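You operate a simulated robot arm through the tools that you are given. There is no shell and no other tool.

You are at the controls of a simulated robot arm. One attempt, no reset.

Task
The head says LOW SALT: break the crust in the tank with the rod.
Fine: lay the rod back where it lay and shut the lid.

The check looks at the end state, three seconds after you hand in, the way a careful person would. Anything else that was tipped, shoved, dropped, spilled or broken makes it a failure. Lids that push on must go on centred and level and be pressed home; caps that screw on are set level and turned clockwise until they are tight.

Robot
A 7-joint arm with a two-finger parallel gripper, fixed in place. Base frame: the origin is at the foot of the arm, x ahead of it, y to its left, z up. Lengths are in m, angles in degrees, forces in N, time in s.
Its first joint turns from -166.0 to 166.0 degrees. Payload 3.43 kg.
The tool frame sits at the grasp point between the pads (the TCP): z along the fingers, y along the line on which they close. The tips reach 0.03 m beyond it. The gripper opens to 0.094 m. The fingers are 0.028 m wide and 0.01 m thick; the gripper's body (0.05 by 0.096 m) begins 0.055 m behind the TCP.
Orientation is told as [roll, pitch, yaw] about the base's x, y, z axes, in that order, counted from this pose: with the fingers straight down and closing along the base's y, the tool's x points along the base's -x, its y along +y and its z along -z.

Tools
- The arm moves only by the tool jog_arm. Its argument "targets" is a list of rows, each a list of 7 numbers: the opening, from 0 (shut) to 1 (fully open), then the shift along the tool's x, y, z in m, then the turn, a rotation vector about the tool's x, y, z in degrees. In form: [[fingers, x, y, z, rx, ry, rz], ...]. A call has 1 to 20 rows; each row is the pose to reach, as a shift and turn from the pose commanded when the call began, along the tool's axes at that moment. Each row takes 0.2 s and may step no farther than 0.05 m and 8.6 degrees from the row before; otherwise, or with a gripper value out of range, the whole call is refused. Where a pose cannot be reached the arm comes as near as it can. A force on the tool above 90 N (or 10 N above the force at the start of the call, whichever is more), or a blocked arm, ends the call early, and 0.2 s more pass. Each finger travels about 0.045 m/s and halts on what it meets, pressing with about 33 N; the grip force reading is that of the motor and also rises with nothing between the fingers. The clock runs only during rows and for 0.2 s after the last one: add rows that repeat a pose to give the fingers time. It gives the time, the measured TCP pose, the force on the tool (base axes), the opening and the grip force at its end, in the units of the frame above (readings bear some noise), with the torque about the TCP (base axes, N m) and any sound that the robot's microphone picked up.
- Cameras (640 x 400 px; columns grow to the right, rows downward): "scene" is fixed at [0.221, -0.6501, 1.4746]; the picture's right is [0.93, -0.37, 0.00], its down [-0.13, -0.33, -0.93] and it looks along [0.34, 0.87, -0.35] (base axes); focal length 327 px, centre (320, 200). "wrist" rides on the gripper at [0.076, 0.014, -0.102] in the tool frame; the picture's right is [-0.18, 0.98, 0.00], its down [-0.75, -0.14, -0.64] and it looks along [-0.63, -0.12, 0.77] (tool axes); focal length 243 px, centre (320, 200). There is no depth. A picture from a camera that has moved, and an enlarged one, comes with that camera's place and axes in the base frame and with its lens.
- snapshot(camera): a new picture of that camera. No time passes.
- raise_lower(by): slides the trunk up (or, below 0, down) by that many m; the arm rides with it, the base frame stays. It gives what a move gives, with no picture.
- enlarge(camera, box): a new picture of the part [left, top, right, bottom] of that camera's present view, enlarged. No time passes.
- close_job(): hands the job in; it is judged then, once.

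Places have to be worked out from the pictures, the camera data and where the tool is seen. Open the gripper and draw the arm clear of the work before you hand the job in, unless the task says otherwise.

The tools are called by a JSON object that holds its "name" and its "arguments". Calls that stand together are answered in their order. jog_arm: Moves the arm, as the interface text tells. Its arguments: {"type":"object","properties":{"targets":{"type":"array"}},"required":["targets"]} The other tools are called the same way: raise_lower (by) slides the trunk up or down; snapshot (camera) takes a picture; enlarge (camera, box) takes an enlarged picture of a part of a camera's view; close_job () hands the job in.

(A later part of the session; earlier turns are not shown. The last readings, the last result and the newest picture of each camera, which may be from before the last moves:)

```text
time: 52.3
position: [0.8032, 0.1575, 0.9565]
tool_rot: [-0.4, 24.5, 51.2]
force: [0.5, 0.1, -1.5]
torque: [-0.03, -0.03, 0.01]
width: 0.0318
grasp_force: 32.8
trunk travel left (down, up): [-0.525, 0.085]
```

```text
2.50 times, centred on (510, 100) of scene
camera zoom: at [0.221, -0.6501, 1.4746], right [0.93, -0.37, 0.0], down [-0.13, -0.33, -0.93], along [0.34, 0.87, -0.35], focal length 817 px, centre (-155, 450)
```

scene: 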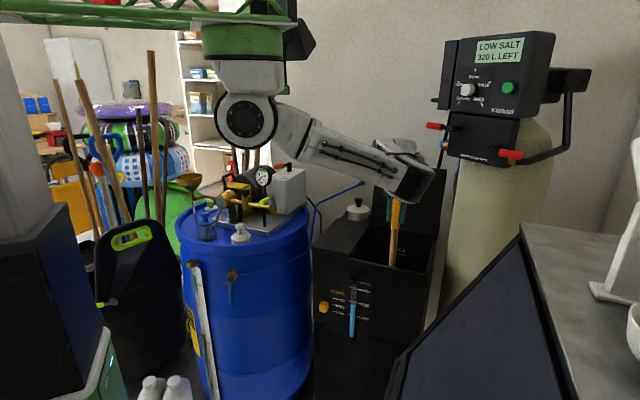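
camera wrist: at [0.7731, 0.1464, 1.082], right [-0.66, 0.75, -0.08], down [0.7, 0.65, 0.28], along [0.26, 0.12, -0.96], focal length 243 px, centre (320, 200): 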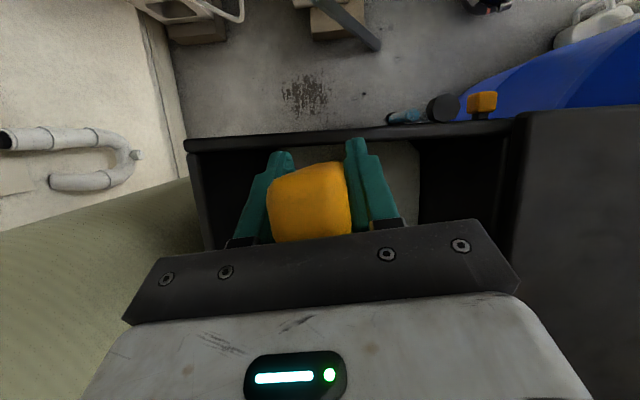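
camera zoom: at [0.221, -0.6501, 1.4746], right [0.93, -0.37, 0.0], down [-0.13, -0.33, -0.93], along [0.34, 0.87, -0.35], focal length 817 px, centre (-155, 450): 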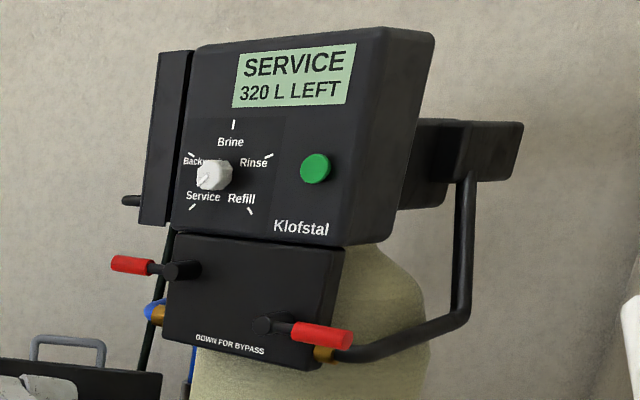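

The head display now reads "SERVICE 320 L LEFT", so the crust is broken. I'll withdraw by raising the trunk first.

{"name": "raise_lower", "arguments": {"by": 0.085}}

{"name": "snapshot", "arguments": {"camera": "wrist"}}

{"name": "snapshot", "arguments": {"camera": "scene"}}

```text
time: 53.5
position: [0.8022, 0.1588, 1.0409]
tool_rot: [-0.4, 24.3, 51.1]
force: [0.4, 0.1, -1.3]
torque: [-0.05, 0.03, 0.0]
width: 0.0319
grasp_force: 32.8
trunk travel left (down, up): [-0.61, 0.0]
```

```text
taken
camera wrist: at [0.7732, 0.1464, 1.1669], right [-0.66, 0.75, -0.08], down [0.7, 0.65, 0.27], along [0.26, 0.12, -0.96], focal length 243 px, centre (320, 200)
```

wrist: 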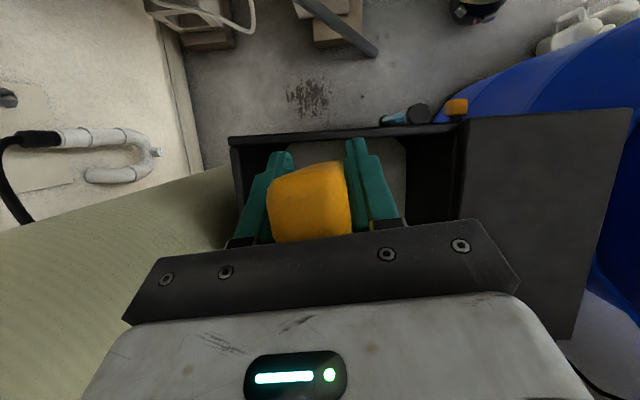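

```text
taken
```

scene: 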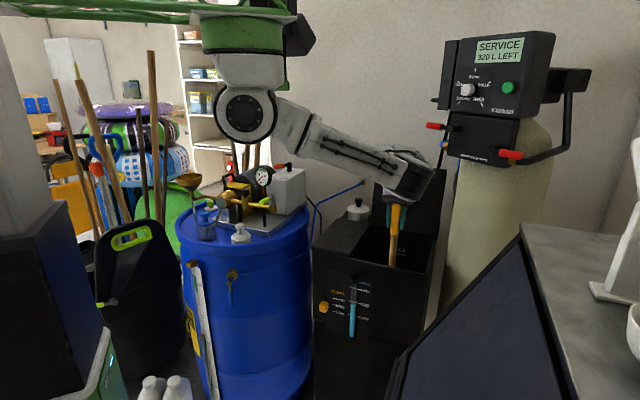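

The rod is free inside the tank. I'll reverse the tilt and rise so the tip leaves the opening over its middle.

{"name": "jog_arm", "arguments": {"targets": [[0.0, 0.0128, 0.0007, -0.0195, 0, -4, 0], [0.0, 0.0255, 0.0014, -0.0389, 0, -8, 0], [0.0, 0.0383, 0.0021, -0.0584, 0, -12, 0], [0.0, 0.0511, 0.0029, -0.0779, 0, -16, 0], [0.0, 0.0638, 0.0036, -0.0973, 0, -20, 0], [0.0, 0.0766, 0.0043, -0.1168, 0, -24.3, 0], [0.0, 0.0766, 0.0043, -0.1168, 0, -24.3, 0]]}}

{"name": "snapshot", "arguments": {"camera": "scene"}}

```text
time: 55.1
position: [0.7849, 0.1441, 1.1791]
tool_rot: [-0.4, -0.1, 51.2]
force: [0.1, 0.5, -0.9]
torque: [-0.07, 0.07, 0.02]
width: 0.0319
grasp_force: 33.2
trunk travel left (down, up): [-0.61, 0.0]
```

```text
taken
```

scene: 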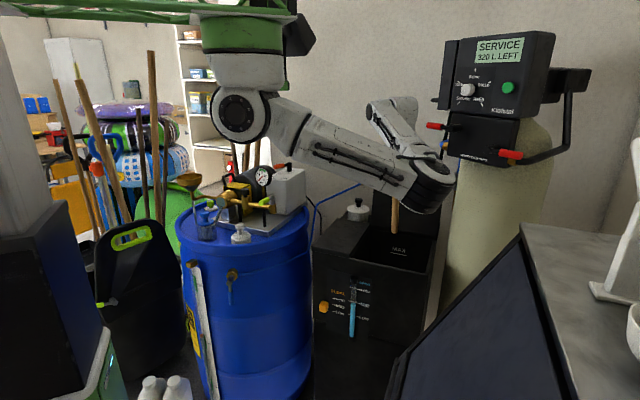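

The tip is clear of the rim. I'll retrace leftward and back over the left panel, rising slightly.

{"name": "jog_arm", "arguments": {"targets": [[0.0, -0.004, 0.036, -0.008, 0, 0, 0], [0.0, -0.008, 0.073, -0.016, 0, 0, 0], [0.0, -0.012, 0.11, -0.024, 0, 0, 0], [0.0, 0.007, 0.145, -0.024, 0, 0, 0], [0.0, 0.026, 0.181, -0.024, 0, 0, 0], [0.0, 0.045, 0.216, -0.024, 0, 0, 0], [0.0, 0.045, 0.216, -0.024, 0, 0, 0]]}}

{"name": "snapshot", "arguments": {"camera": "scene"}}

{"name": "snapshot", "arguments": {"camera": "wrist"}}

```text
time: 56.7
position: [0.5889, 0.2451, 1.2038]
tool_rot: [-0.4, 0.1, 51.2]
force: [0.2, -0.2, -1.7]
torque: [-0.06, 0.03, -0.01]
width: 0.0319
grasp_force: 32.9
trunk travel left (down, up): [-0.61, 0.0]
```

```text
taken
```

scene: 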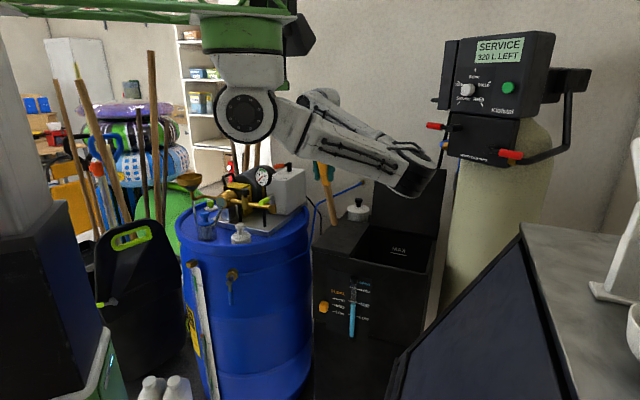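

```text
taken
camera wrist: at [0.5284, 0.196, 1.3058], right [-0.65, 0.76, 0.0], down [0.58, 0.5, 0.64], along [0.49, 0.42, -0.77], focal length 243 px, centre (320, 200)
```

wrist: 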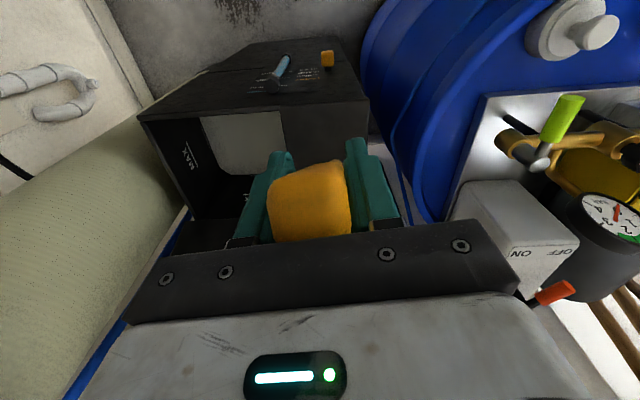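

The crust is gone from the tank. Now I'll tilt the tool forward in place, a little at a time, to bring the rod toward horizontal high above the panel.

{"name": "jog_arm", "arguments": {"targets": [[0.0, 0, 0, 0, 0, -5, 0], [0.0, 0, 0, 0, 0, -10, 0], [0.0, 0, 0, 0, 0, -15, 0], [0.0, 0, 0, 0, 0, -20, 0], [0.0, 0, 0, 0, 0, -20, 0]]}}

{"name": "snapshot", "arguments": {"camera": "scene"}}

```text
time: 57.9
position: [0.6184, 0.2721, 1.1951]
tool_rot: [-0.4, -20.0, 51.3]
force: [0.7, -0.2, -2.0]
torque: [-0.09, 0.04, 0.0]
width: 0.0321
grasp_force: 32.8
out of reach, approached as far as the arm can: row 2, 3, 4, 5
trunk travel left (down, up): [-0.61, 0.0]
```

```text
taken
```

scene: 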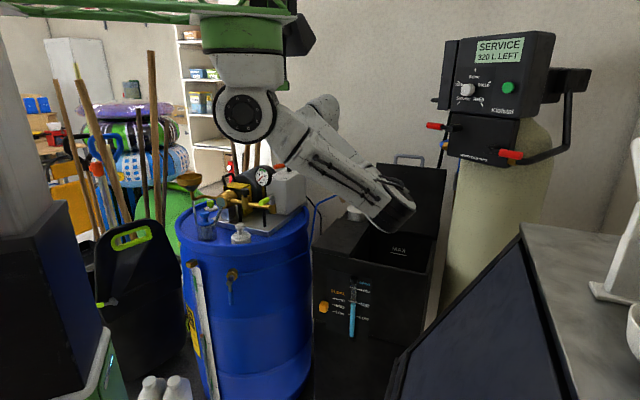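

The elbow is swinging down as hoped while the TCP crept forward 4 cm. I'll continue tilting.

{"name": "jog_arm", "arguments": {"targets": [[0.0, 0, 0, 0, 0, -5, 0], [0.0, 0, 0, 0, 0, -10, 0], [0.0, 0, 0, 0, 0, -15, 0], [0.0, 0, 0, 0, 0, -20, 0], [0.0, 0, 0, 0, 0, -20, 0]]}}

{"name": "snapshot", "arguments": {"camera": "scene"}}

```text
time: 59.1
position: [0.6277, 0.2831, 1.1765]
tool_rot: [-0.5, -40.0, 51.5]
force: [0.3, -0.8, -1.4]
torque: [-0.09, 0.05, 0.02]
width: 0.0317
grasp_force: 33.6
out of reach, approached as far as the arm can: row 1, 2, 3, 4, 5
trunk travel left (down, up): [-0.61, 0.0]
```

```text
taken
```

scene: 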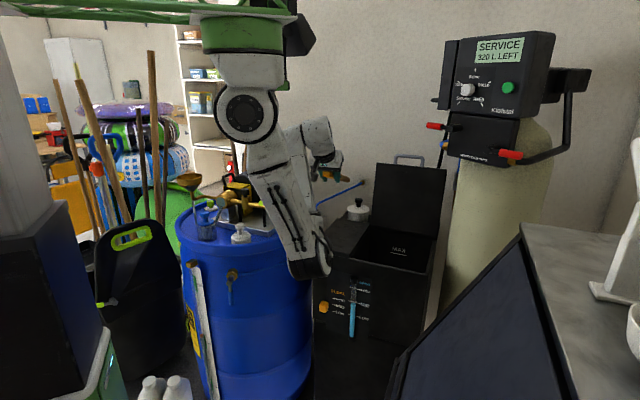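

The elbow is back in the hanging configuration and the rod is almost level. I'll continue toward 60° of tilt.

{"name": "jog_arm", "arguments": {"targets": [[0.0, 0.005, 0, 0, 0, -5, 0], [0.0, 0.01, 0, 0, 0, -10, 0], [0.0, 0.015, 0, 0, 0, -15, 0], [0.0, 0.02, 0, 0, 0, -20, 0], [0.0, 0.02, 0, 0, 0, -20, 0]]}}

{"name": "enlarge", "arguments": {"camera": "scene", "box": [280, 120, 440, 270]}}

{"name": "snapshot", "arguments": {"camera": "wrist"}}

```text
time: 60.3
position: [0.6261, 0.2831, 1.1555]
tool_rot: [-0.9, -60.0, 52.1]
force: [1.1, -0.4, -1.4]
torque: [-0.08, 0.08, 0.02]
width: 0.0318
grasp_force: 32.3
out of reach, approached as far as the arm can: row 1, 2, 3, 4, 5
trunk travel left (down, up): [-0.61, 0.0]
```

```text
2.67 times, centred on (360, 195) of scene
camera zoom: at [0.221, -0.6501, 1.4746], right [0.93, -0.37, 0.0], down [-0.13, -0.33, -0.93], along [0.34, 0.87, -0.35], focal length 872 px, centre (213, 213)
```

zoom: 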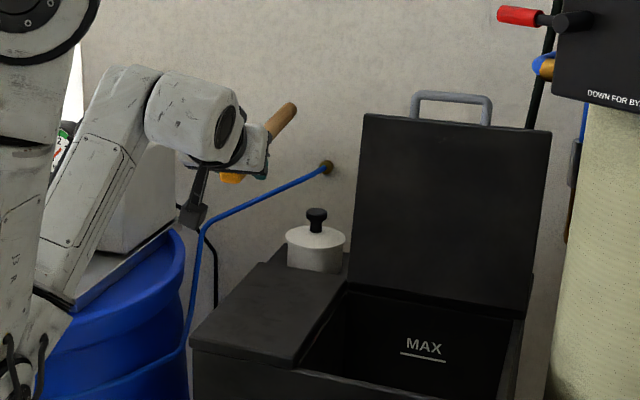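

```text
taken
camera wrist: at [0.5343, 0.1921, 1.142], right [-0.71, 0.69, 0.15], down [-0.01, -0.22, 0.97], along [0.71, 0.69, 0.16], focal length 243 px, centre (320, 200)
```

wrist: 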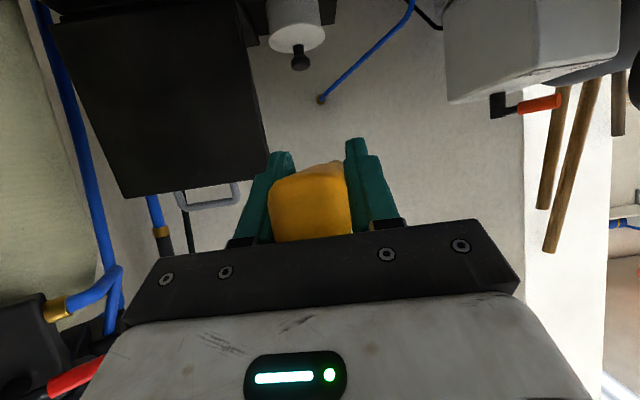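

The rod is level at z≈1.16 with the tool at 60°. I'll move down and back so the rod's tip stays clear of the white pot, with a small yaw correction.

{"name": "jog_arm", "arguments": {"targets": [[0.0, 0.027, -0.0005, 0, 0.2, 0, 0.1], [0.0, 0.055, -0.001, 0, 0.4, 0, 0.2], [0.0, 0.082, -0.0014, 0, 0.6, 0, 0.3], [0.0, 0.1095, -0.0018, 0, 0.7, 0, 0.4], [0.0, 0.1095, -0.0018, 0, 0.7, 0, 0.4]]}}

{"name": "enlarge", "arguments": {"camera": "scene", "box": [280, 150, 400, 270]}}

{"name": "snapshot", "arguments": {"camera": "wrist"}}

```text
time: 61.5
position: [0.5929, 0.2383, 1.0627]
tool_rot: [-0.8, -60.0, 51.1]
force: [0.0, 0.2, -1.8]
torque: [-0.09, 0.1, -0.01]
width: 0.0319
grasp_force: 33.4
trunk travel left (down, up): [-0.61, 0.0]
```

```text
3.33 times, centred on (340, 210) of scene
camera zoom: at [0.221, -0.6501, 1.4746], right [0.93, -0.37, 0.0], down [-0.13, -0.33, -0.93], along [0.34, 0.87, -0.35], focal length 1090 px, centre (253, 167)
```

zoom: 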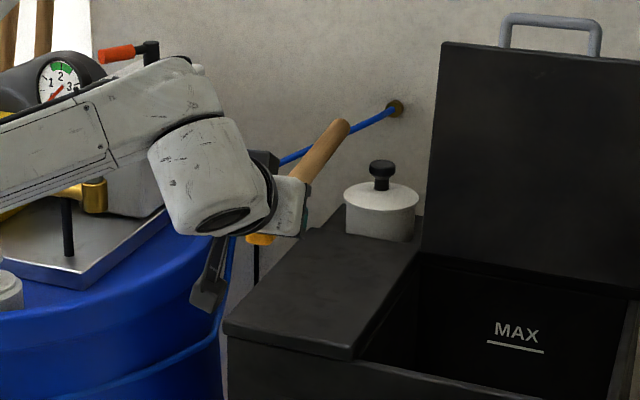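

```text
taken
camera wrist: at [0.4998, 0.149, 1.0477], right [-0.7, 0.7, 0.15], down [-0.01, -0.22, 0.97], along [0.71, 0.68, 0.16], focal length 243 px, centre (320, 200)
```

wrist: 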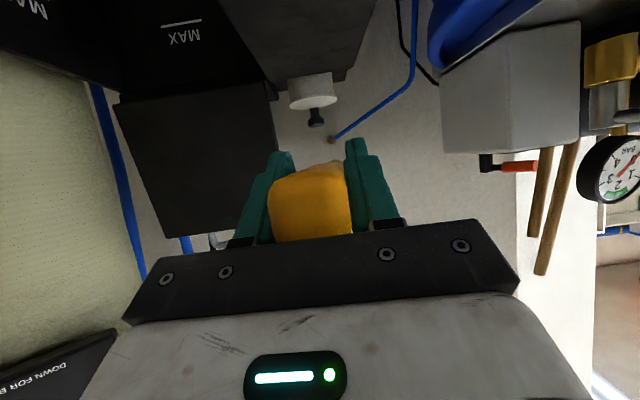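

The rod is level and held back from the pot. I'll check the full scene before descending.

{"name": "snapshot", "arguments": {"camera": "scene"}}

```text
taken
```

scene: 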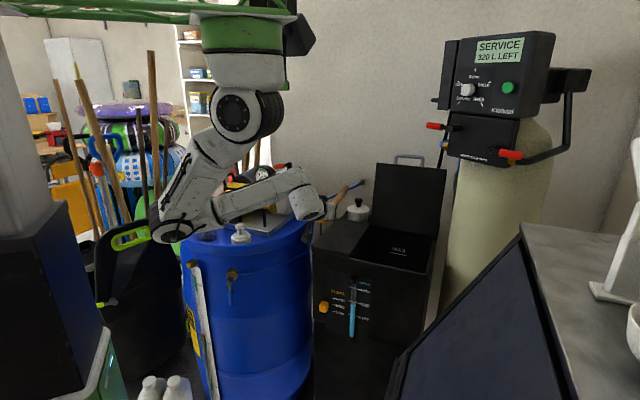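

The elbow hangs to the left, well in front of the drum items. I'll descend vertically to z≈0.94.

{"name": "jog_arm", "arguments": {"targets": [[0.0, 0.026, 0, 0.015, 0, 0, 0], [0.0, 0.052, 0, 0.03, 0, 0, 0], [0.0, 0.078, 0, 0.045, 0, 0, 0], [0.0, 0.095, 0, 0.055, 0, 0, 0], [0.0, 0.104, 0, 0.06, 0, 0, 0], [0.0, 0.104, 0, 0.06, 0, 0, 0]]}}

{"name": "enlarge", "arguments": {"camera": "scene", "box": [295, 180, 385, 270]}}

{"name": "snapshot", "arguments": {"camera": "wrist"}}

{"name": "snapshot", "arguments": {"camera": "scene"}}

```text
time: 62.9
position: [0.5926, 0.2386, 0.9391]
tool_rot: [-0.7, -60.0, 51.1]
force: [1.2, 0.4, -1.8]
torque: [-0.09, 0.06, 0.05]
width: 0.0319
grasp_force: 32.6
trunk travel left (down, up): [-0.61, 0.0]
```

```text
4.44 times, centred on (340, 225) of scene
camera zoom: at [0.221, -0.6501, 1.4746], right [0.93, -0.37, 0.0], down [-0.13, -0.33, -0.93], along [0.34, 0.87, -0.35], focal length 1453 px, centre (231, 89)
```

zoom: 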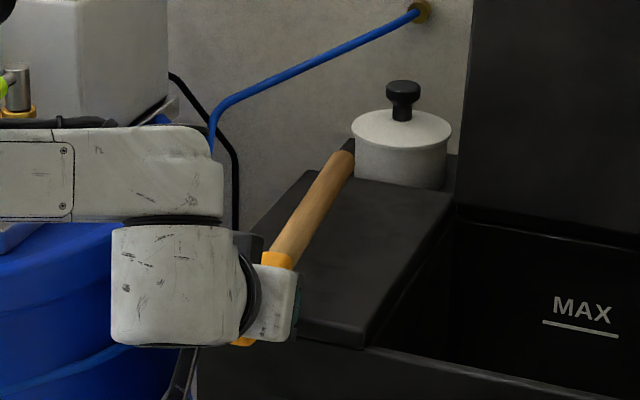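

```text
taken
camera wrist: at [0.4996, 0.1498, 0.9266], right [-0.7, 0.7, 0.15], down [-0.01, -0.22, 0.97], along [0.71, 0.68, 0.16], focal length 243 px, centre (320, 200)
```

wrist: 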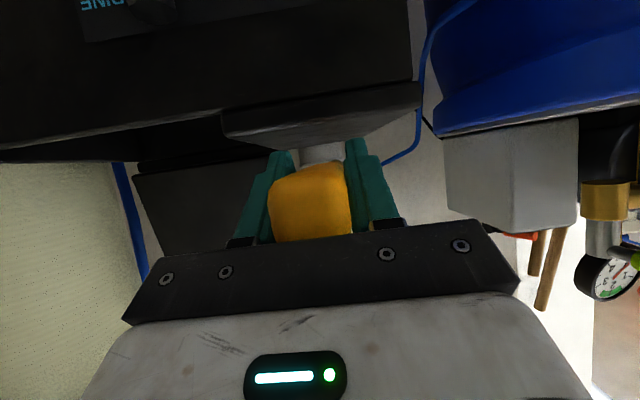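

```text
taken
```

scene: 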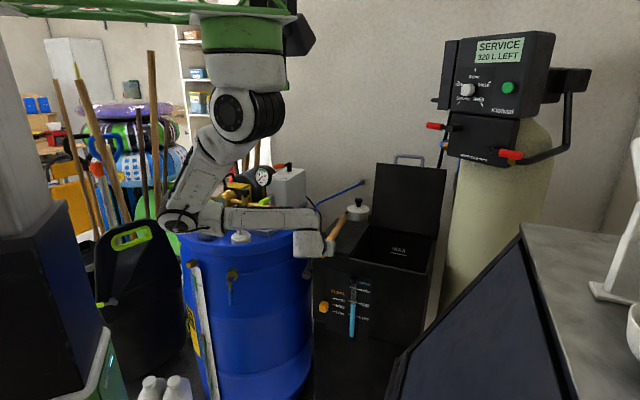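

The pose matches the earlier pulled-back position, with the rod tip about 7 mm high. I'll pitch down 1.5°, slide forward to the original spot and lower gently.

{"name": "jog_arm", "arguments": {"targets": [[0.0, -0.0065, 0.001, 0.0113, 0, 0.75, 0], [0.0, -0.0132, 0.002, 0.0228, 0, 1.5, 0], [0.0, -0.0132, 0.002, 0.0228, 0, 1.5, 0], [0.0, -0.0071, 0.002, 0.0263, 0, 1.5, 0], [0.0, -0.0028, 0.002, 0.0288, 0, 1.5, 0], [0.0, -0.0028, 0.002, 0.0288, 0, 1.5, 0]]}}

{"name": "enlarge", "arguments": {"camera": "scene", "box": [295, 180, 385, 270]}}

{"name": "snapshot", "arguments": {"camera": "wrist"}}

```text
time: 64.3
position: [0.608, 0.2595, 0.9294]
tool_rot: [-0.8, -58.3, 51.1]
force: [0.0, 0.3, -1.6]
torque: [-0.07, 0.08, -0.01]
width: 0.0319
grasp_force: 32.8
trunk travel left (down, up): [-0.61, 0.0]
```

```text
4.44 times, centred on (340, 225) of scene
camera zoom: at [0.221, -0.6501, 1.4746], right [0.93, -0.37, 0.0], down [-0.13, -0.33, -0.93], along [0.34, 0.87, -0.35], focal length 1453 px, centre (231, 89)
```

zoom: 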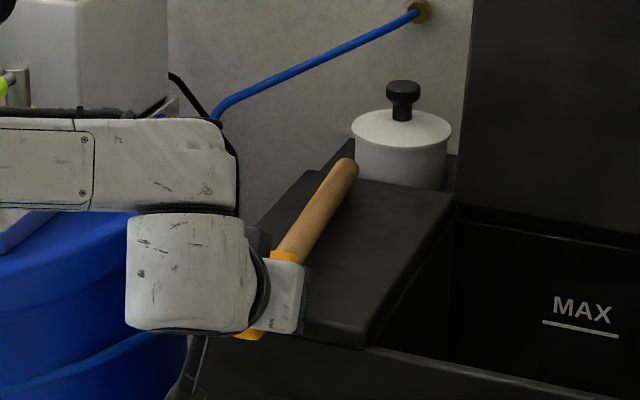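

```text
taken
camera wrist: at [0.5147, 0.1712, 0.9186], right [-0.7, 0.7, 0.15], down [0.01, -0.2, 0.98], along [0.72, 0.68, 0.14], focal length 243 px, centre (320, 200)
```

wrist: 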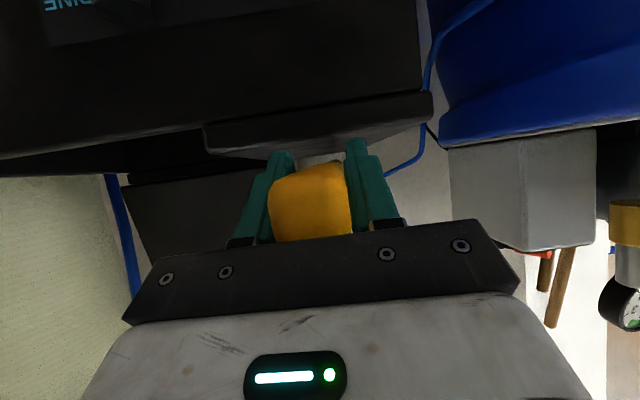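

The rod sits about 6 mm above its original image position and lines up otherwise. I'll lower the last millimetres, watching the force.

{"name": "jog_arm", "arguments": {"targets": [[0.0, 0.0021, 0, 0.0013, 0, 0, 0], [0.0, 0.0038, 0, 0.0024, 0, 0, 0], [0.0, 0.0055, 0, 0.0034, 0, 0, 0], [0.0, 0.0055, 0, 0.0034, 0, 0, 0]]}}

{"name": "enlarge", "arguments": {"camera": "scene", "box": [295, 180, 385, 270]}}

```text
time: 65.3
position: [0.6079, 0.2601, 0.9224]
tool_rot: [-0.6, -58.5, 51.0]
force: [-0.2, 0.5, -1.5]
torque: [-0.09, 0.1, 0.0]
width: 0.0321
grasp_force: 33.2
trunk travel left (down, up): [-0.61, 0.0]
```

```text
4.44 times, centred on (340, 225) of scene
camera zoom: at [0.221, -0.6501, 1.4746], right [0.93, -0.37, 0.0], down [-0.13, -0.33, -0.93], along [0.34, 0.87, -0.35], focal length 1453 px, centre (231, 89)
```

zoom: 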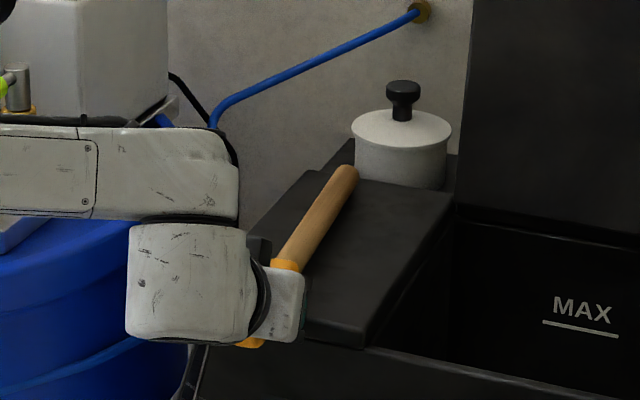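

The rod now overlays its original image position but its weight is still carried. I'll lower 1–2 mm more to feel the contact.

{"name": "jog_arm", "arguments": {"targets": [[0.0, 0.0009, 0, 0.0005, 0, 0, 0], [0.0, 0.0017, 0, 0.0011, 0, 0, 0], [0.0, 0.0017, 0, 0.0011, 0, 0, 0]]}}

```text
time: 66.1
position: [0.6087, 0.2605, 0.9205]
tool_rot: [-0.7, -58.4, 51.0]
force: [0.4, -0.1, -1.5]
torque: [-0.08, 0.05, -0.02]
width: 0.0323
grasp_force: 33.2
trunk travel left (down, up): [-0.61, 0.0]
```

{"name": "jog_arm", "arguments": {"targets": [[0.0, 0.0009, 0, 0.0005, 0, 0, 0], [0.0, 0.0017, 0, 0.0011, 0, 0, 0], [0.0, 0.0017, 0, 0.0011, 0, 0, 0]]}}

{"name": "enlarge", "arguments": {"camera": "scene", "box": [310, 200, 370, 260]}}

{"name": "enlarge", "arguments": {"camera": "wrist", "box": [190, 80, 450, 240]}}

```text
time: 66.9
position: [0.607, 0.2605, 0.9179]
tool_rot: [-0.7, -58.5, 50.9]
force: [-0.3, -0.3, 2.4]
torque: [0.43, -0.34, 0.01]
width: 0.032
grasp_force: 33.2
trunk travel left (down, up): [-0.61, 0.0]
```

```text
6.67 times, centred on (340, 230) of scene
camera zoom: at [0.221, -0.6501, 1.4746], right [0.93, -0.37, 0.0], down [-0.13, -0.33, -0.93], along [0.34, 0.87, -0.35], focal length 2180 px, centre (187, 0)
```

zoom: 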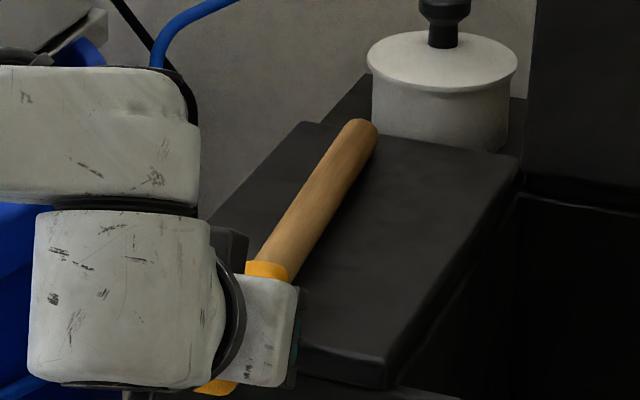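

```text
2.46 times, centred on (320, 160) of wrist
camera zoom: at [0.5151, 0.1713, 0.9077], right [-0.7, 0.7, 0.15], down [0.01, -0.2, 0.98], along [0.72, 0.68, 0.14], focal length 597 px, centre (320, 298)
```

zoom: 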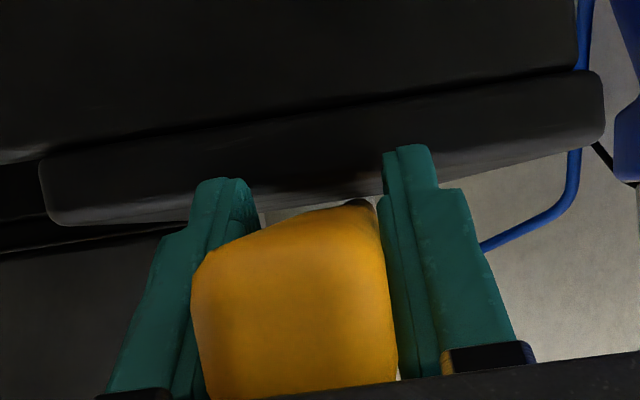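

Torque shows the tip has touched first. I'll lower another 1.5 mm so the handle settles too.

{"name": "jog_arm", "arguments": {"targets": [[0.0, 0.0009, 0, 0.0005, 0, 0, 0], [0.0, 0.0015, 0, 0.0009, 0, 0, 0], [0.0, 0.0015, 0, 0.0009, 0, 0, 0]]}}

```text
time: 67.7
position: [0.6087, 0.2607, 0.9161]
tool_rot: [-0.7, -58.6, 50.9]
force: [-0.4, -0.4, 2.5]
torque: [0.9, -0.73, 0.0]
width: 0.032
grasp_force: 32.4
trunk travel left (down, up): [-0.61, 0.0]
```

Only the tip bears about 4 N, so the rod is pitched slightly nose-down. I'll pitch it up about 0.8° and lower a touch more so it rests evenly.

{"name": "jog_arm", "arguments": {"targets": [[0.0, 0.0, 0, 0.0, 0, -0.8, 0], [0.0, 0.0013, 0, 0.0008, 0, -0.8, 0], [0.0, 0.0013, 0, 0.0008, 0, -0.8, 0]]}}

{"name": "enlarge", "arguments": {"camera": "wrist", "box": [190, 80, 450, 240]}}

{"name": "enlarge", "arguments": {"camera": "scene", "box": [310, 200, 370, 260]}}

```text
time: 68.5
position: [0.6096, 0.261, 0.9163]
tool_rot: [-0.8, -59.2, 51.0]
force: [0.3, -0.9, -0.7]
torque: [-0.06, 0.05, 0.01]
width: 0.0318
grasp_force: 32.9
trunk travel left (down, up): [-0.61, 0.0]
```

```text
2.46 times, centred on (320, 160) of wrist
camera zoom: at [0.516, 0.1713, 0.9032], right [-0.7, 0.7, 0.15], down [0.0, -0.21, 0.98], along [0.72, 0.68, 0.15], focal length 597 px, centre (320, 298)
```

zoom: 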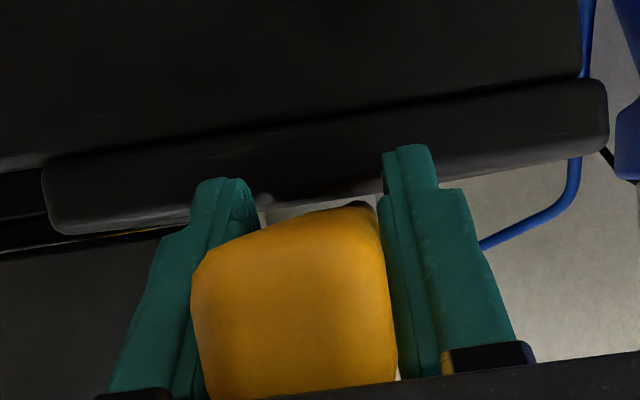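

```text
6.67 times, centred on (340, 230) of scene
camera zoom: at [0.221, -0.6501, 1.4746], right [0.93, -0.37, 0.0], down [-0.13, -0.33, -0.93], along [0.34, 0.87, -0.35], focal length 2180 px, centre (187, 0)
```

zoom: 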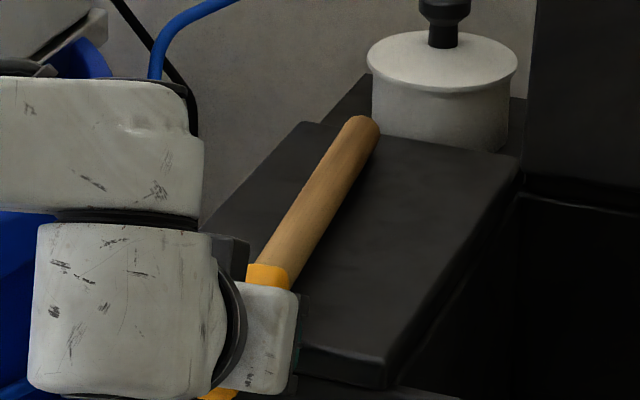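

{"name": "jog_arm", "arguments": {"targets": [[0.0, 0.0009, 0, 0.0005, 0, 0, 0], [0.0, 0.0017, 0, 0.0011, 0, 0, 0], [0.0, 0.0017, 0, 0.0011, 0, 0, 0]]}}

```text
time: 69.3
position: [0.6092, 0.2591, 0.9135]
tool_rot: [-0.7, -59.1, 51.1]
force: [0.1, -0.4, -0.7]
torque: [-0.08, 0.1, 0.0]
width: 0.032
grasp_force: 33.1
trunk travel left (down, up): [-0.61, 0.0]
```

{"name": "jog_arm", "arguments": {"targets": [[0.0, 0.0009, 0, 0.0005, 0, 0, 0], [0.0, 0.0017, 0, 0.0011, 0, 0, 0], [0.0, 0.0017, 0, 0.0011, 0, 0, 0]]}}

{"name": "enlarge", "arguments": {"camera": "scene", "box": [310, 200, 370, 260]}}

```text
time: 70.1
position: [0.6096, 0.2599, 0.9124]
tool_rot: [-0.7, -59.4, 50.9]
force: [1.2, 0.7, 1.9]
torque: [0.8, -0.63, -0.01]
width: 0.032
grasp_force: 33.4
trunk travel left (down, up): [-0.61, 0.0]
```

```text
6.67 times, centred on (340, 230) of scene
camera zoom: at [0.221, -0.6501, 1.4746], right [0.93, -0.37, 0.0], down [-0.13, -0.33, -0.93], along [0.34, 0.87, -0.35], focal length 2180 px, centre (187, 0)
```

zoom: 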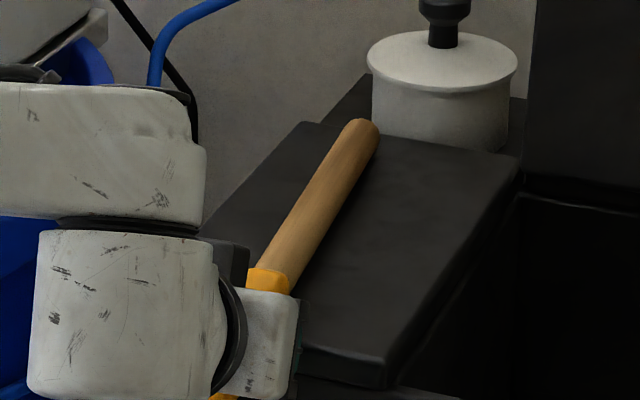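

{"name": "jog_arm", "arguments": {"targets": [[0.0, 0.0, 0, 0.0, 0, -0.8, 0], [0.0, 0.0013, 0, 0.0008, 0, -0.8, 0], [0.0, 0.0022, 0, 0.0013, 0, -0.8, 0], [0.0, 0.0022, 0, 0.0013, 0, -0.8, 0]]}}

{"name": "enlarge", "arguments": {"camera": "wrist", "box": [190, 80, 450, 240]}}

```text
time: 71.1
position: [0.6096, 0.2598, 0.9097]
tool_rot: [-0.9, -60.2, 51.1]
force: [-3.1, -4.8, 20.0]
torque: [0.6, -0.21, 0.01]
width: 0.0321
grasp_force: 32.8
trunk travel left (down, up): [-0.61, 0.0]
```

```text
2.46 times, centred on (320, 160) of wrist
camera zoom: at [0.5159, 0.1708, 0.8964], right [-0.7, 0.7, 0.15], down [-0.01, -0.23, 0.97], along [0.71, 0.68, 0.17], focal length 597 px, centre (320, 298)
```

zoom: 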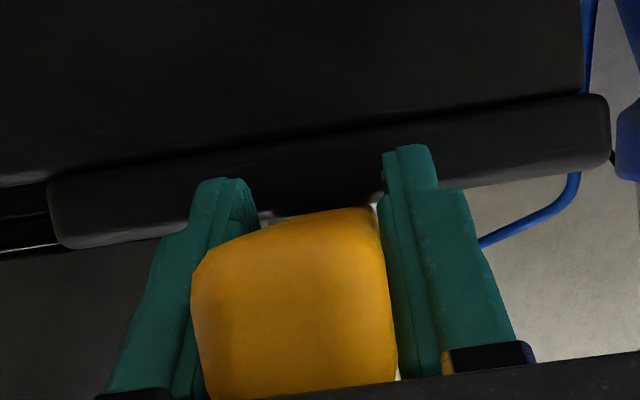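

Now the handle is bearing too (20 N near the grip). I'll ease up 1.5 mm to take the load off and open the fingers.

{"name": "jog_arm", "arguments": {"targets": [[0.0, -0.0013, 0, -0.0008, 0, 0, 0], [0.0, -0.0015, 0, -0.0009, 0, 0, 0], [0.2, -0.0015, 0, -0.0009, 0, 0, 0], [0.4, -0.0015, 0, -0.0009, 0, 0, 0], [0.55, -0.0015, 0, -0.0009, 0, 0, 0], [0.6, -0.0015, 0, -0.0009, 0, 0, 0], [0.6, -0.0015, 0, -0.0009, 0, 0, 0]]}}

{"name": "snapshot", "arguments": {"camera": "wrist"}}

{"name": "enlarge", "arguments": {"camera": "scene", "box": [310, 200, 370, 260]}}

```text
time: 72.7
position: [0.609, 0.2598, 0.9114]
tool_rot: [-0.7, -60.1, 51.0]
force: [0.4, -1.0, 0.0]
torque: [-0.02, -0.01, -0.03]
width: 0.0562
grasp_force: 0.1
trunk travel left (down, up): [-0.61, 0.0]
```

```text
taken
camera wrist: at [0.516, 0.1713, 0.8972], right [-0.7, 0.7, 0.15], down [-0.01, -0.22, 0.97], along [0.71, 0.68, 0.16], focal length 243 px, centre (320, 200)
```

wrist: 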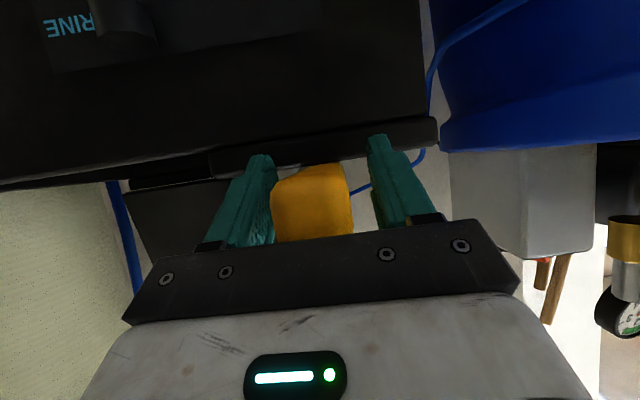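

```text
6.67 times, centred on (340, 230) of scene
camera zoom: at [0.221, -0.6501, 1.4746], right [0.93, -0.37, 0.0], down [-0.13, -0.33, -0.93], along [0.34, 0.87, -0.35], focal length 2180 px, centre (187, 0)
```

zoom: 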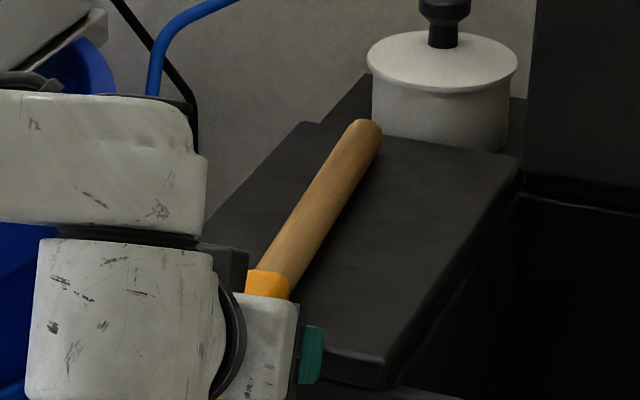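

The rod is released. I'll open wider, back away along the tool axis, then up, and check where the rod lies.

{"name": "jog_arm", "arguments": {"targets": [[0.9, 0, 0, 0, 0, 0, 0], [0.9, 0, 0, 0, 0, 0, 0], [0.9, 0, 0, -0.005, 0, 0, 0], [0.9, -0.01, 0, -0.015, 0, 0, 0], [0.9, -0.035, 0, -0.03, 0, 0, 0], [0.9, -0.07, 0, -0.04, 0, 0, 0], [0.9, -0.1, 0, -0.06, 0, 0, 0], [0.9, -0.13, 0, -0.08, 0, 0, 0], [0.9, -0.13, 0, -0.08, 0, 0, 0]]}}

{"name": "enlarge", "arguments": {"camera": "scene", "box": [295, 180, 385, 270]}}

{"name": "snapshot", "arguments": {"camera": "scene"}}

```text
time: 74.7
position: [0.6022, 0.2562, 1.0643]
tool_rot: [-0.7, -60.1, 51.1]
force: [0.1, 0.0, -0.4]
torque: [0.03, 0.0, 0.0]
width: 0.0847
grasp_force: 0.0
trunk travel left (down, up): [-0.61, 0.0]
```

```text
4.44 times, centred on (340, 225) of scene
camera zoom: at [0.221, -0.6501, 1.4746], right [0.93, -0.37, 0.0], down [-0.13, -0.33, -0.93], along [0.34, 0.87, -0.35], focal length 1453 px, centre (231, 89)
```

zoom: 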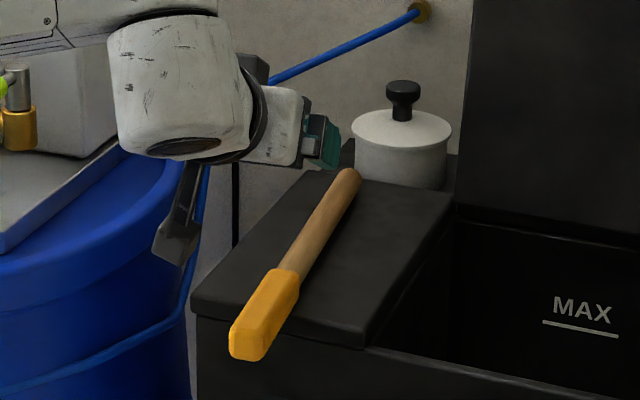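

```text
taken
```

scene: 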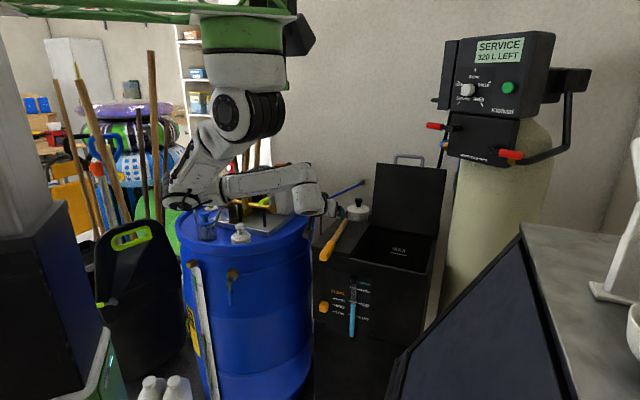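

The rod lies back along its original line, within about 1 cm of where it was. Next I'll shut the lid, so I'll move up and right, clear of the rod, toward the handle.

{"name": "jog_arm", "arguments": {"targets": [[0.9, -0.03, -0.005, -0.006, 0, 0, 0], [0.7, -0.06, -0.03, -0.012, 0, 0, 0], [0.5, -0.09, -0.06, -0.018, 0, 0, 0], [0.4, -0.115, -0.09, -0.023, 0, 0, 0], [0.4, -0.135, -0.118, -0.0265, 0, 0, 0], [0.4, -0.135, -0.118, -0.0265, 0, 0, 0]]}}

{"name": "snapshot", "arguments": {"camera": "scene"}}

```text
time: 76.1
position: [0.725, 0.2163, 1.1945]
tool_rot: [-0.5, -60.0, 51.0]
force: [0.4, 0.0, -0.6]
torque: [0.01, 0.0, 0.0]
width: 0.0379
grasp_force: 0.0
trunk travel left (down, up): [-0.61, 0.0]
```

```text
taken
```

scene: 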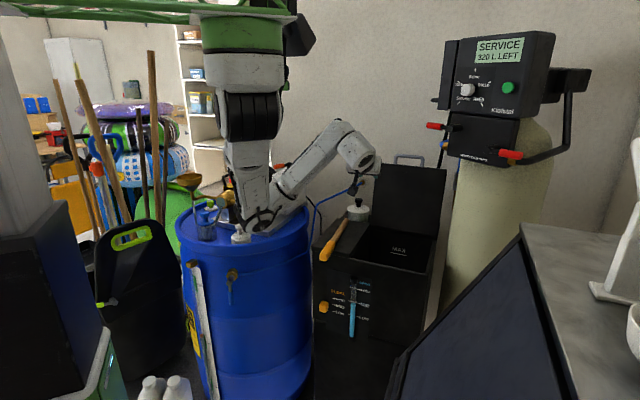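

The elbow is back in the good configuration. I'll roll the tool +90° so the fingers close vertically for the handle bar.

{"name": "jog_arm", "arguments": {"targets": [[0.4, 0, 0, 0, 0, 0, 7.5], [0.4, 0, 0, 0, 0, 0, 15], [0.4, 0, 0, 0, 0, 0, 22.5], [0.4, 0, 0, 0, 0, 0, 30], [0.4, 0, 0, 0, 0, 0, 37.5], [0.4, 0, 0, 0, 0, 0, 45], [0.4, 0, 0, 0, 0, 0, 52.5], [0.4, 0, 0, 0, 0, 0, 60], [0.4, 0, 0, 0, 0, 0, 67.5], [0.4, 0, 0, 0, 0, 0, 75], [0.4, 0, 0, 0, 0, 0, 82.5], [0.4, 0, 0, 0, 0, 0, 90], [0.4, 0, 0, 0, 0, 0, 90]]}}

```text
time: 78.9
position: [0.7233, 0.2179, 1.1941]
tool_rot: [60.0, -0.3, -39.6]
force: [-0.6, 0.3, -1.4]
torque: [0.02, -0.02, -0.01]
width: 0.0376
grasp_force: 0.0
trunk travel left (down, up): [-0.61, 0.0]
```

I'll move to the pre-grasp pose recorded earlier (0.880, 0.269, 1.238), matching the orientation used when I let go of the bar.

{"name": "jog_arm", "arguments": {"targets": [[0.3, -0.0177, 0.0215, 0.0198, -2.3, -0.87, 0.5], [0.3, -0.0354, 0.0429, 0.0396, -4.6, -1.73, 1.0], [0.3, -0.0531, 0.0644, 0.0595, -7.0, -2.6, 1.5], [0.3, -0.0708, 0.0858, 0.0793, -9.3, -3.46, 2.0], [0.3, -0.0885, 0.1073, 0.0991, -11.6, -4.33, 2.5], [0.3, -0.0885, 0.1073, 0.0991, -11.6, -4.33, 2.5]]}}

{"name": "snapshot", "arguments": {"camera": "wrist"}}

{"name": "snapshot", "arguments": {"camera": "scene"}}

```text
time: 80.3
position: [0.8812, 0.2676, 1.2379]
tool_rot: [71.7, 0.3, -44.5]
force: [0.1, -0.3, -0.8]
torque: [0.03, 0.02, -0.01]
width: 0.028
grasp_force: 0.2
trunk travel left (down, up): [-0.61, 0.0]
```

```text
taken
camera wrist: at [0.7605, 0.2546, 1.2835], right [0.35, 0.09, 0.93], down [0.08, -0.99, 0.07], along [0.93, 0.05, -0.35], focal length 243 px, centre (320, 200)
```

wrist: 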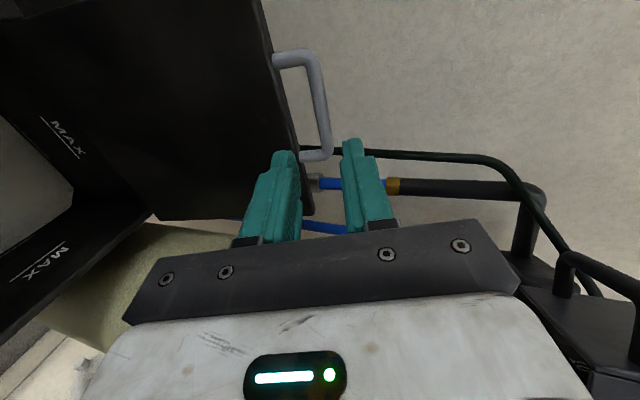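

```text
taken
```

scene: 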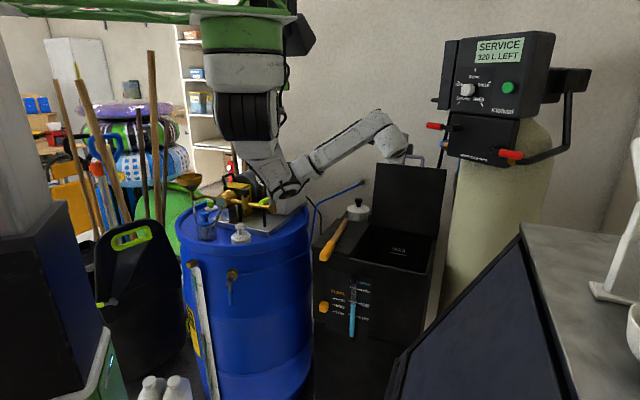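

The wrist view matches the earlier pre-grasp picture. I'll advance along the tool axis onto the bar.

{"name": "jog_arm", "arguments": {"targets": [[0.3, 0, 0, 0.035, 0, 0, 0], [0.3, 0, 0, 0.065, 0, 0, 0], [0.3, 0, 0, 0.09, 0, 0, 0], [0.3, 0, 0, 0.1, 0, 0, 0], [0.3, 0, 0, 0.11, 0, 0, 0], [0.3, 0, 0, 0.11, 0, 0, 0]]}}

{"name": "snapshot", "arguments": {"camera": "wrist"}}

```text
time: 81.7
position: [0.955, 0.3424, 1.2037]
tool_rot: [71.7, 0.1, -44.5]
force: [0.4, 0.7, 0.3]
torque: [0.05, 0.01, -0.01]
width: 0.0284
grasp_force: 0.0
trunk travel left (down, up): [-0.61, 0.0]
```

```text
taken
camera wrist: at [0.833, 0.3297, 1.2504], right [0.35, 0.09, 0.93], down [0.08, -0.99, 0.07], along [0.93, 0.05, -0.35], focal length 243 px, centre (320, 200)
```

wrist: 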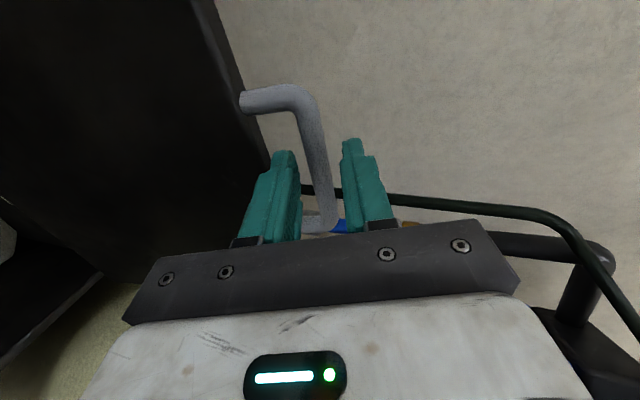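

The bar is between the fingers again. I'll close on it.

{"name": "jog_arm", "arguments": {"targets": [[0.0, 0, 0, 0, 0, 0, 0], [0.0, 0, 0, 0, 0, 0, 0], [0.0, 0, 0, 0, 0, 0, 0], [0.0, 0, 0, 0, 0, 0, 0]]}}

```text
time: 82.7
position: [0.953, 0.3393, 1.205]
tool_rot: [71.8, 0.1, -44.8]
force: [-20.8, -15.4, 1.3]
torque: [-0.23, 0.14, 0.06]
width: 0.0
grasp_force: 33.8
trunk travel left (down, up): [-0.61, 0.0]
```

The fingers closed on nothing and now press against the bar with about 25 N. I'll look.

{"name": "snapshot", "arguments": {"camera": "wrist"}}

{"name": "enlarge", "arguments": {"camera": "wrist", "box": [220, 70, 420, 240]}}

{"name": "enlarge", "arguments": {"camera": "scene", "box": [360, 120, 460, 200]}}

```text
taken
camera wrist: at [0.8324, 0.3272, 1.252], right [0.35, 0.09, 0.93], down [0.08, -0.99, 0.07], along [0.93, 0.05, -0.35], focal length 243 px, centre (320, 200)
```

wrist: 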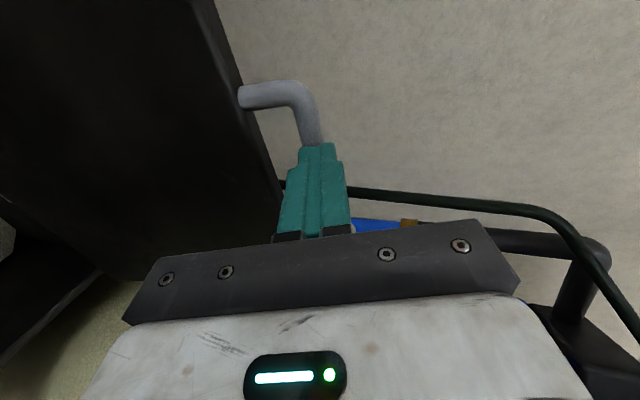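

```text
2.35 times, centred on (320, 155) of wrist
camera zoom: at [0.8324, 0.3272, 1.252], right [0.35, 0.09, 0.93], down [0.08, -0.99, 0.07], along [0.93, 0.05, -0.35], focal length 571 px, centre (320, 306)
```

zoom: 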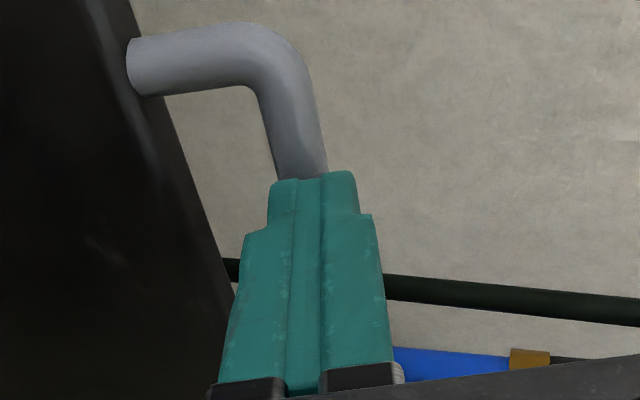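

```text
5.00 times, centred on (410, 160) of scene
camera zoom: at [0.221, -0.6501, 1.4746], right [0.93, -0.37, 0.0], down [-0.13, -0.33, -0.93], along [0.34, 0.87, -0.35], focal length 1635 px, centre (-130, 400)
```

zoom: 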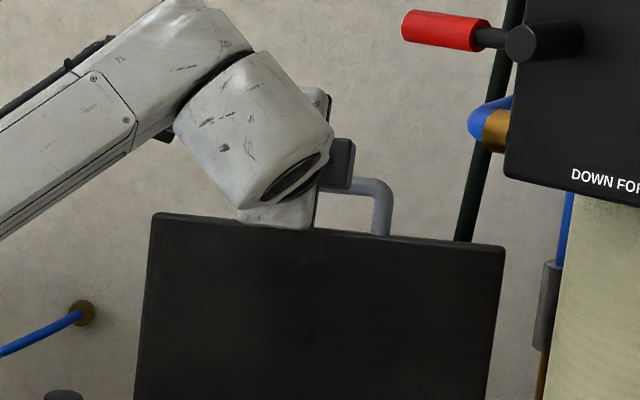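

The bar was only at the very tips and slipped out. I'll back off slightly, reopen and go about 14 mm deeper before closing.

{"name": "jog_arm", "arguments": {"targets": [[0.0, 0, 0, -0.012, 0, 0, 0], [0.3, 0, 0, -0.02, 0, 0, 0], [0.3, 0, 0, -0.02, 0, 0, 0], [0.3, 0, 0, -0.02, 0, 0, 0]]}}

{"name": "snapshot", "arguments": {"camera": "wrist"}}

```text
time: 83.7
position: [0.9402, 0.3279, 1.2111]
tool_rot: [71.7, 0.2, -44.5]
force: [-0.6, -0.4, -0.8]
torque: [0.0, 0.01, -0.03]
width: 0.0281
grasp_force: 0.0
trunk travel left (down, up): [-0.61, 0.0]
```

```text
taken
camera wrist: at [0.8196, 0.3163, 1.2571], right [0.35, 0.09, 0.93], down [0.08, -0.99, 0.07], along [0.93, 0.05, -0.35], focal length 243 px, centre (320, 200)
```

wrist: 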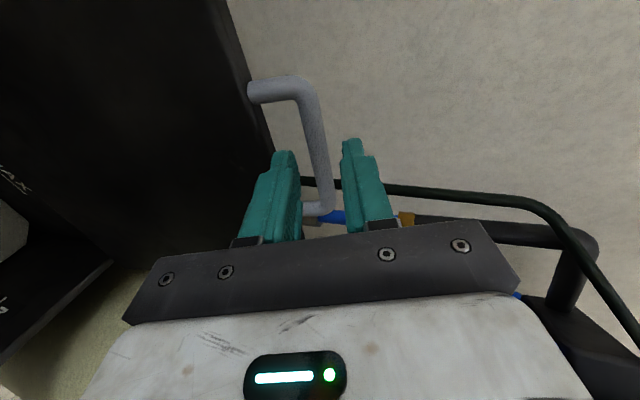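

{"name": "jog_arm", "arguments": {"targets": [[0.3, 0, 0, 0.015, 0, 0, 0], [0.3, 0, 0, 0.027, 0, 0, 0], [0.3, 0, 0, 0.036, 0, 0, 0], [0.3, 0, 0, 0.036, 0, 0, 0]]}}

{"name": "enlarge", "arguments": {"camera": "wrist", "box": [220, 70, 420, 240]}}

```text
time: 84.7
position: [0.9651, 0.3525, 1.1997]
tool_rot: [71.7, 0.1, -44.6]
force: [0.1, 0.5, 0.4]
torque: [-0.01, 0.03, -0.02]
width: 0.028
grasp_force: 0.0
trunk travel left (down, up): [-0.61, 0.0]
```

```text
2.35 times, centred on (320, 155) of wrist
camera zoom: at [0.8434, 0.3398, 1.2455], right [0.35, 0.09, 0.93], down [0.08, -0.99, 0.07], along [0.93, 0.05, -0.35], focal length 571 px, centre (320, 306)
```

zoom: 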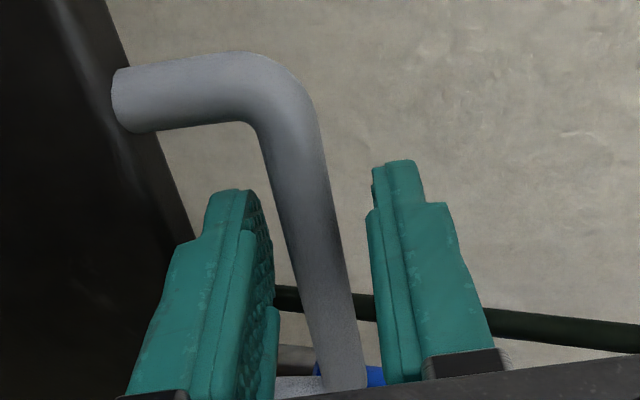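

The bar is now well between the pads. Closing.

{"name": "jog_arm", "arguments": {"targets": [[0.0, 0, 0, 0, 0, 0, 0], [0.0, 0, 0, 0, 0, 0, 0], [0.0, 0, 0, 0, 0, 0, 0]]}}

```text
time: 85.5
position: [0.9629, 0.3522, 1.1969]
tool_rot: [71.4, 0.3, -44.5]
force: [-9.2, -2.7, -13.0]
torque: [0.55, 1.01, -0.41]
width: 0.0136
grasp_force: 44.9
trunk travel left (down, up): [-0.61, 0.0]
```

Gripped firmly (0.0136). I'll retrace the arc, first pulling the lid back just past vertical.

{"name": "jog_arm", "arguments": {"targets": [[0.0, 0, -0.0045, -0.0168, 0, 0, 0], [0.0, 0, -0.0088, -0.031, 0, 0, 0], [0.0, 0, -0.0139, -0.0452, 0, 0, 0], [0.0, 0, -0.0139, -0.0452, 0, 0, 0]]}}

```text
time: 86.5
position: [0.9322, 0.3204, 1.199]
tool_rot: [71.8, 0.0, -44.4]
force: [0.8, 1.2, -2.9]
torque: [0.91, 0.92, -0.11]
width: 0.0136
grasp_force: 44.9
trunk travel left (down, up): [-0.61, 0.0]
```

Loads are tiny. I'll continue lowering to about 74°, untilting the tool as before.

{"name": "jog_arm", "arguments": {"targets": [[0.0, 0, -0.0059, -0.0162, 6, 0, 0], [0.0, 0, -0.0127, -0.0319, 12, 0, 0], [0.0, 0, -0.0207, -0.047, 18, 0, 0], [0.0, 0, -0.0296, -0.0614, 24, 0, 0], [0.0, 0, -0.0296, -0.0614, 24, 0, 0]]}}

```text
time: 87.7
position: [0.8819, 0.2713, 1.1949]
tool_rot: [48.2, 0.0, -44.6]
force: [-12.1, -2.9, 39.1]
torque: [1.04, 0.33, -0.66]
width: 0.0138
grasp_force: 45.4
trunk travel left (down, up): [-0.61, 0.0]
```

A 40 N outward load suggests the fingertips are brushing the lid edge. I'll ease outward about 5 mm so the bar sits nearer the tips.

{"name": "jog_arm", "arguments": {"targets": [[0.0, 0, 0.0014, -0.0022, 0, 0, 0], [0.0, 0, 0.0028, -0.0043, 0, 0, 0], [0.0, 0, 0.0028, -0.0043, 0, 0, 0]]}}

{"name": "enlarge", "arguments": {"camera": "wrist", "box": [220, 70, 420, 240]}}

```text
time: 88.5
position: [0.881, 0.2703, 1.1946]
tool_rot: [47.7, 0.1, -44.6]
force: [-7.8, -0.6, 18.1]
torque: [0.27, 0.21, -1.2]
width: 0.014
grasp_force: 45.0
trunk travel left (down, up): [-0.61, 0.0]
```

```text
2.35 times, centred on (320, 155) of wrist
camera zoom: at [0.7799, 0.2764, 1.2758], right [0.6, 0.34, 0.72], down [0.14, -0.94, 0.33], along [0.79, -0.1, -0.61], focal length 571 px, centre (320, 306)
```

zoom: 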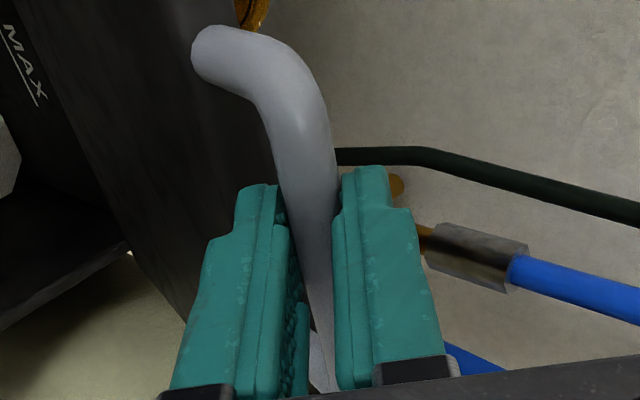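

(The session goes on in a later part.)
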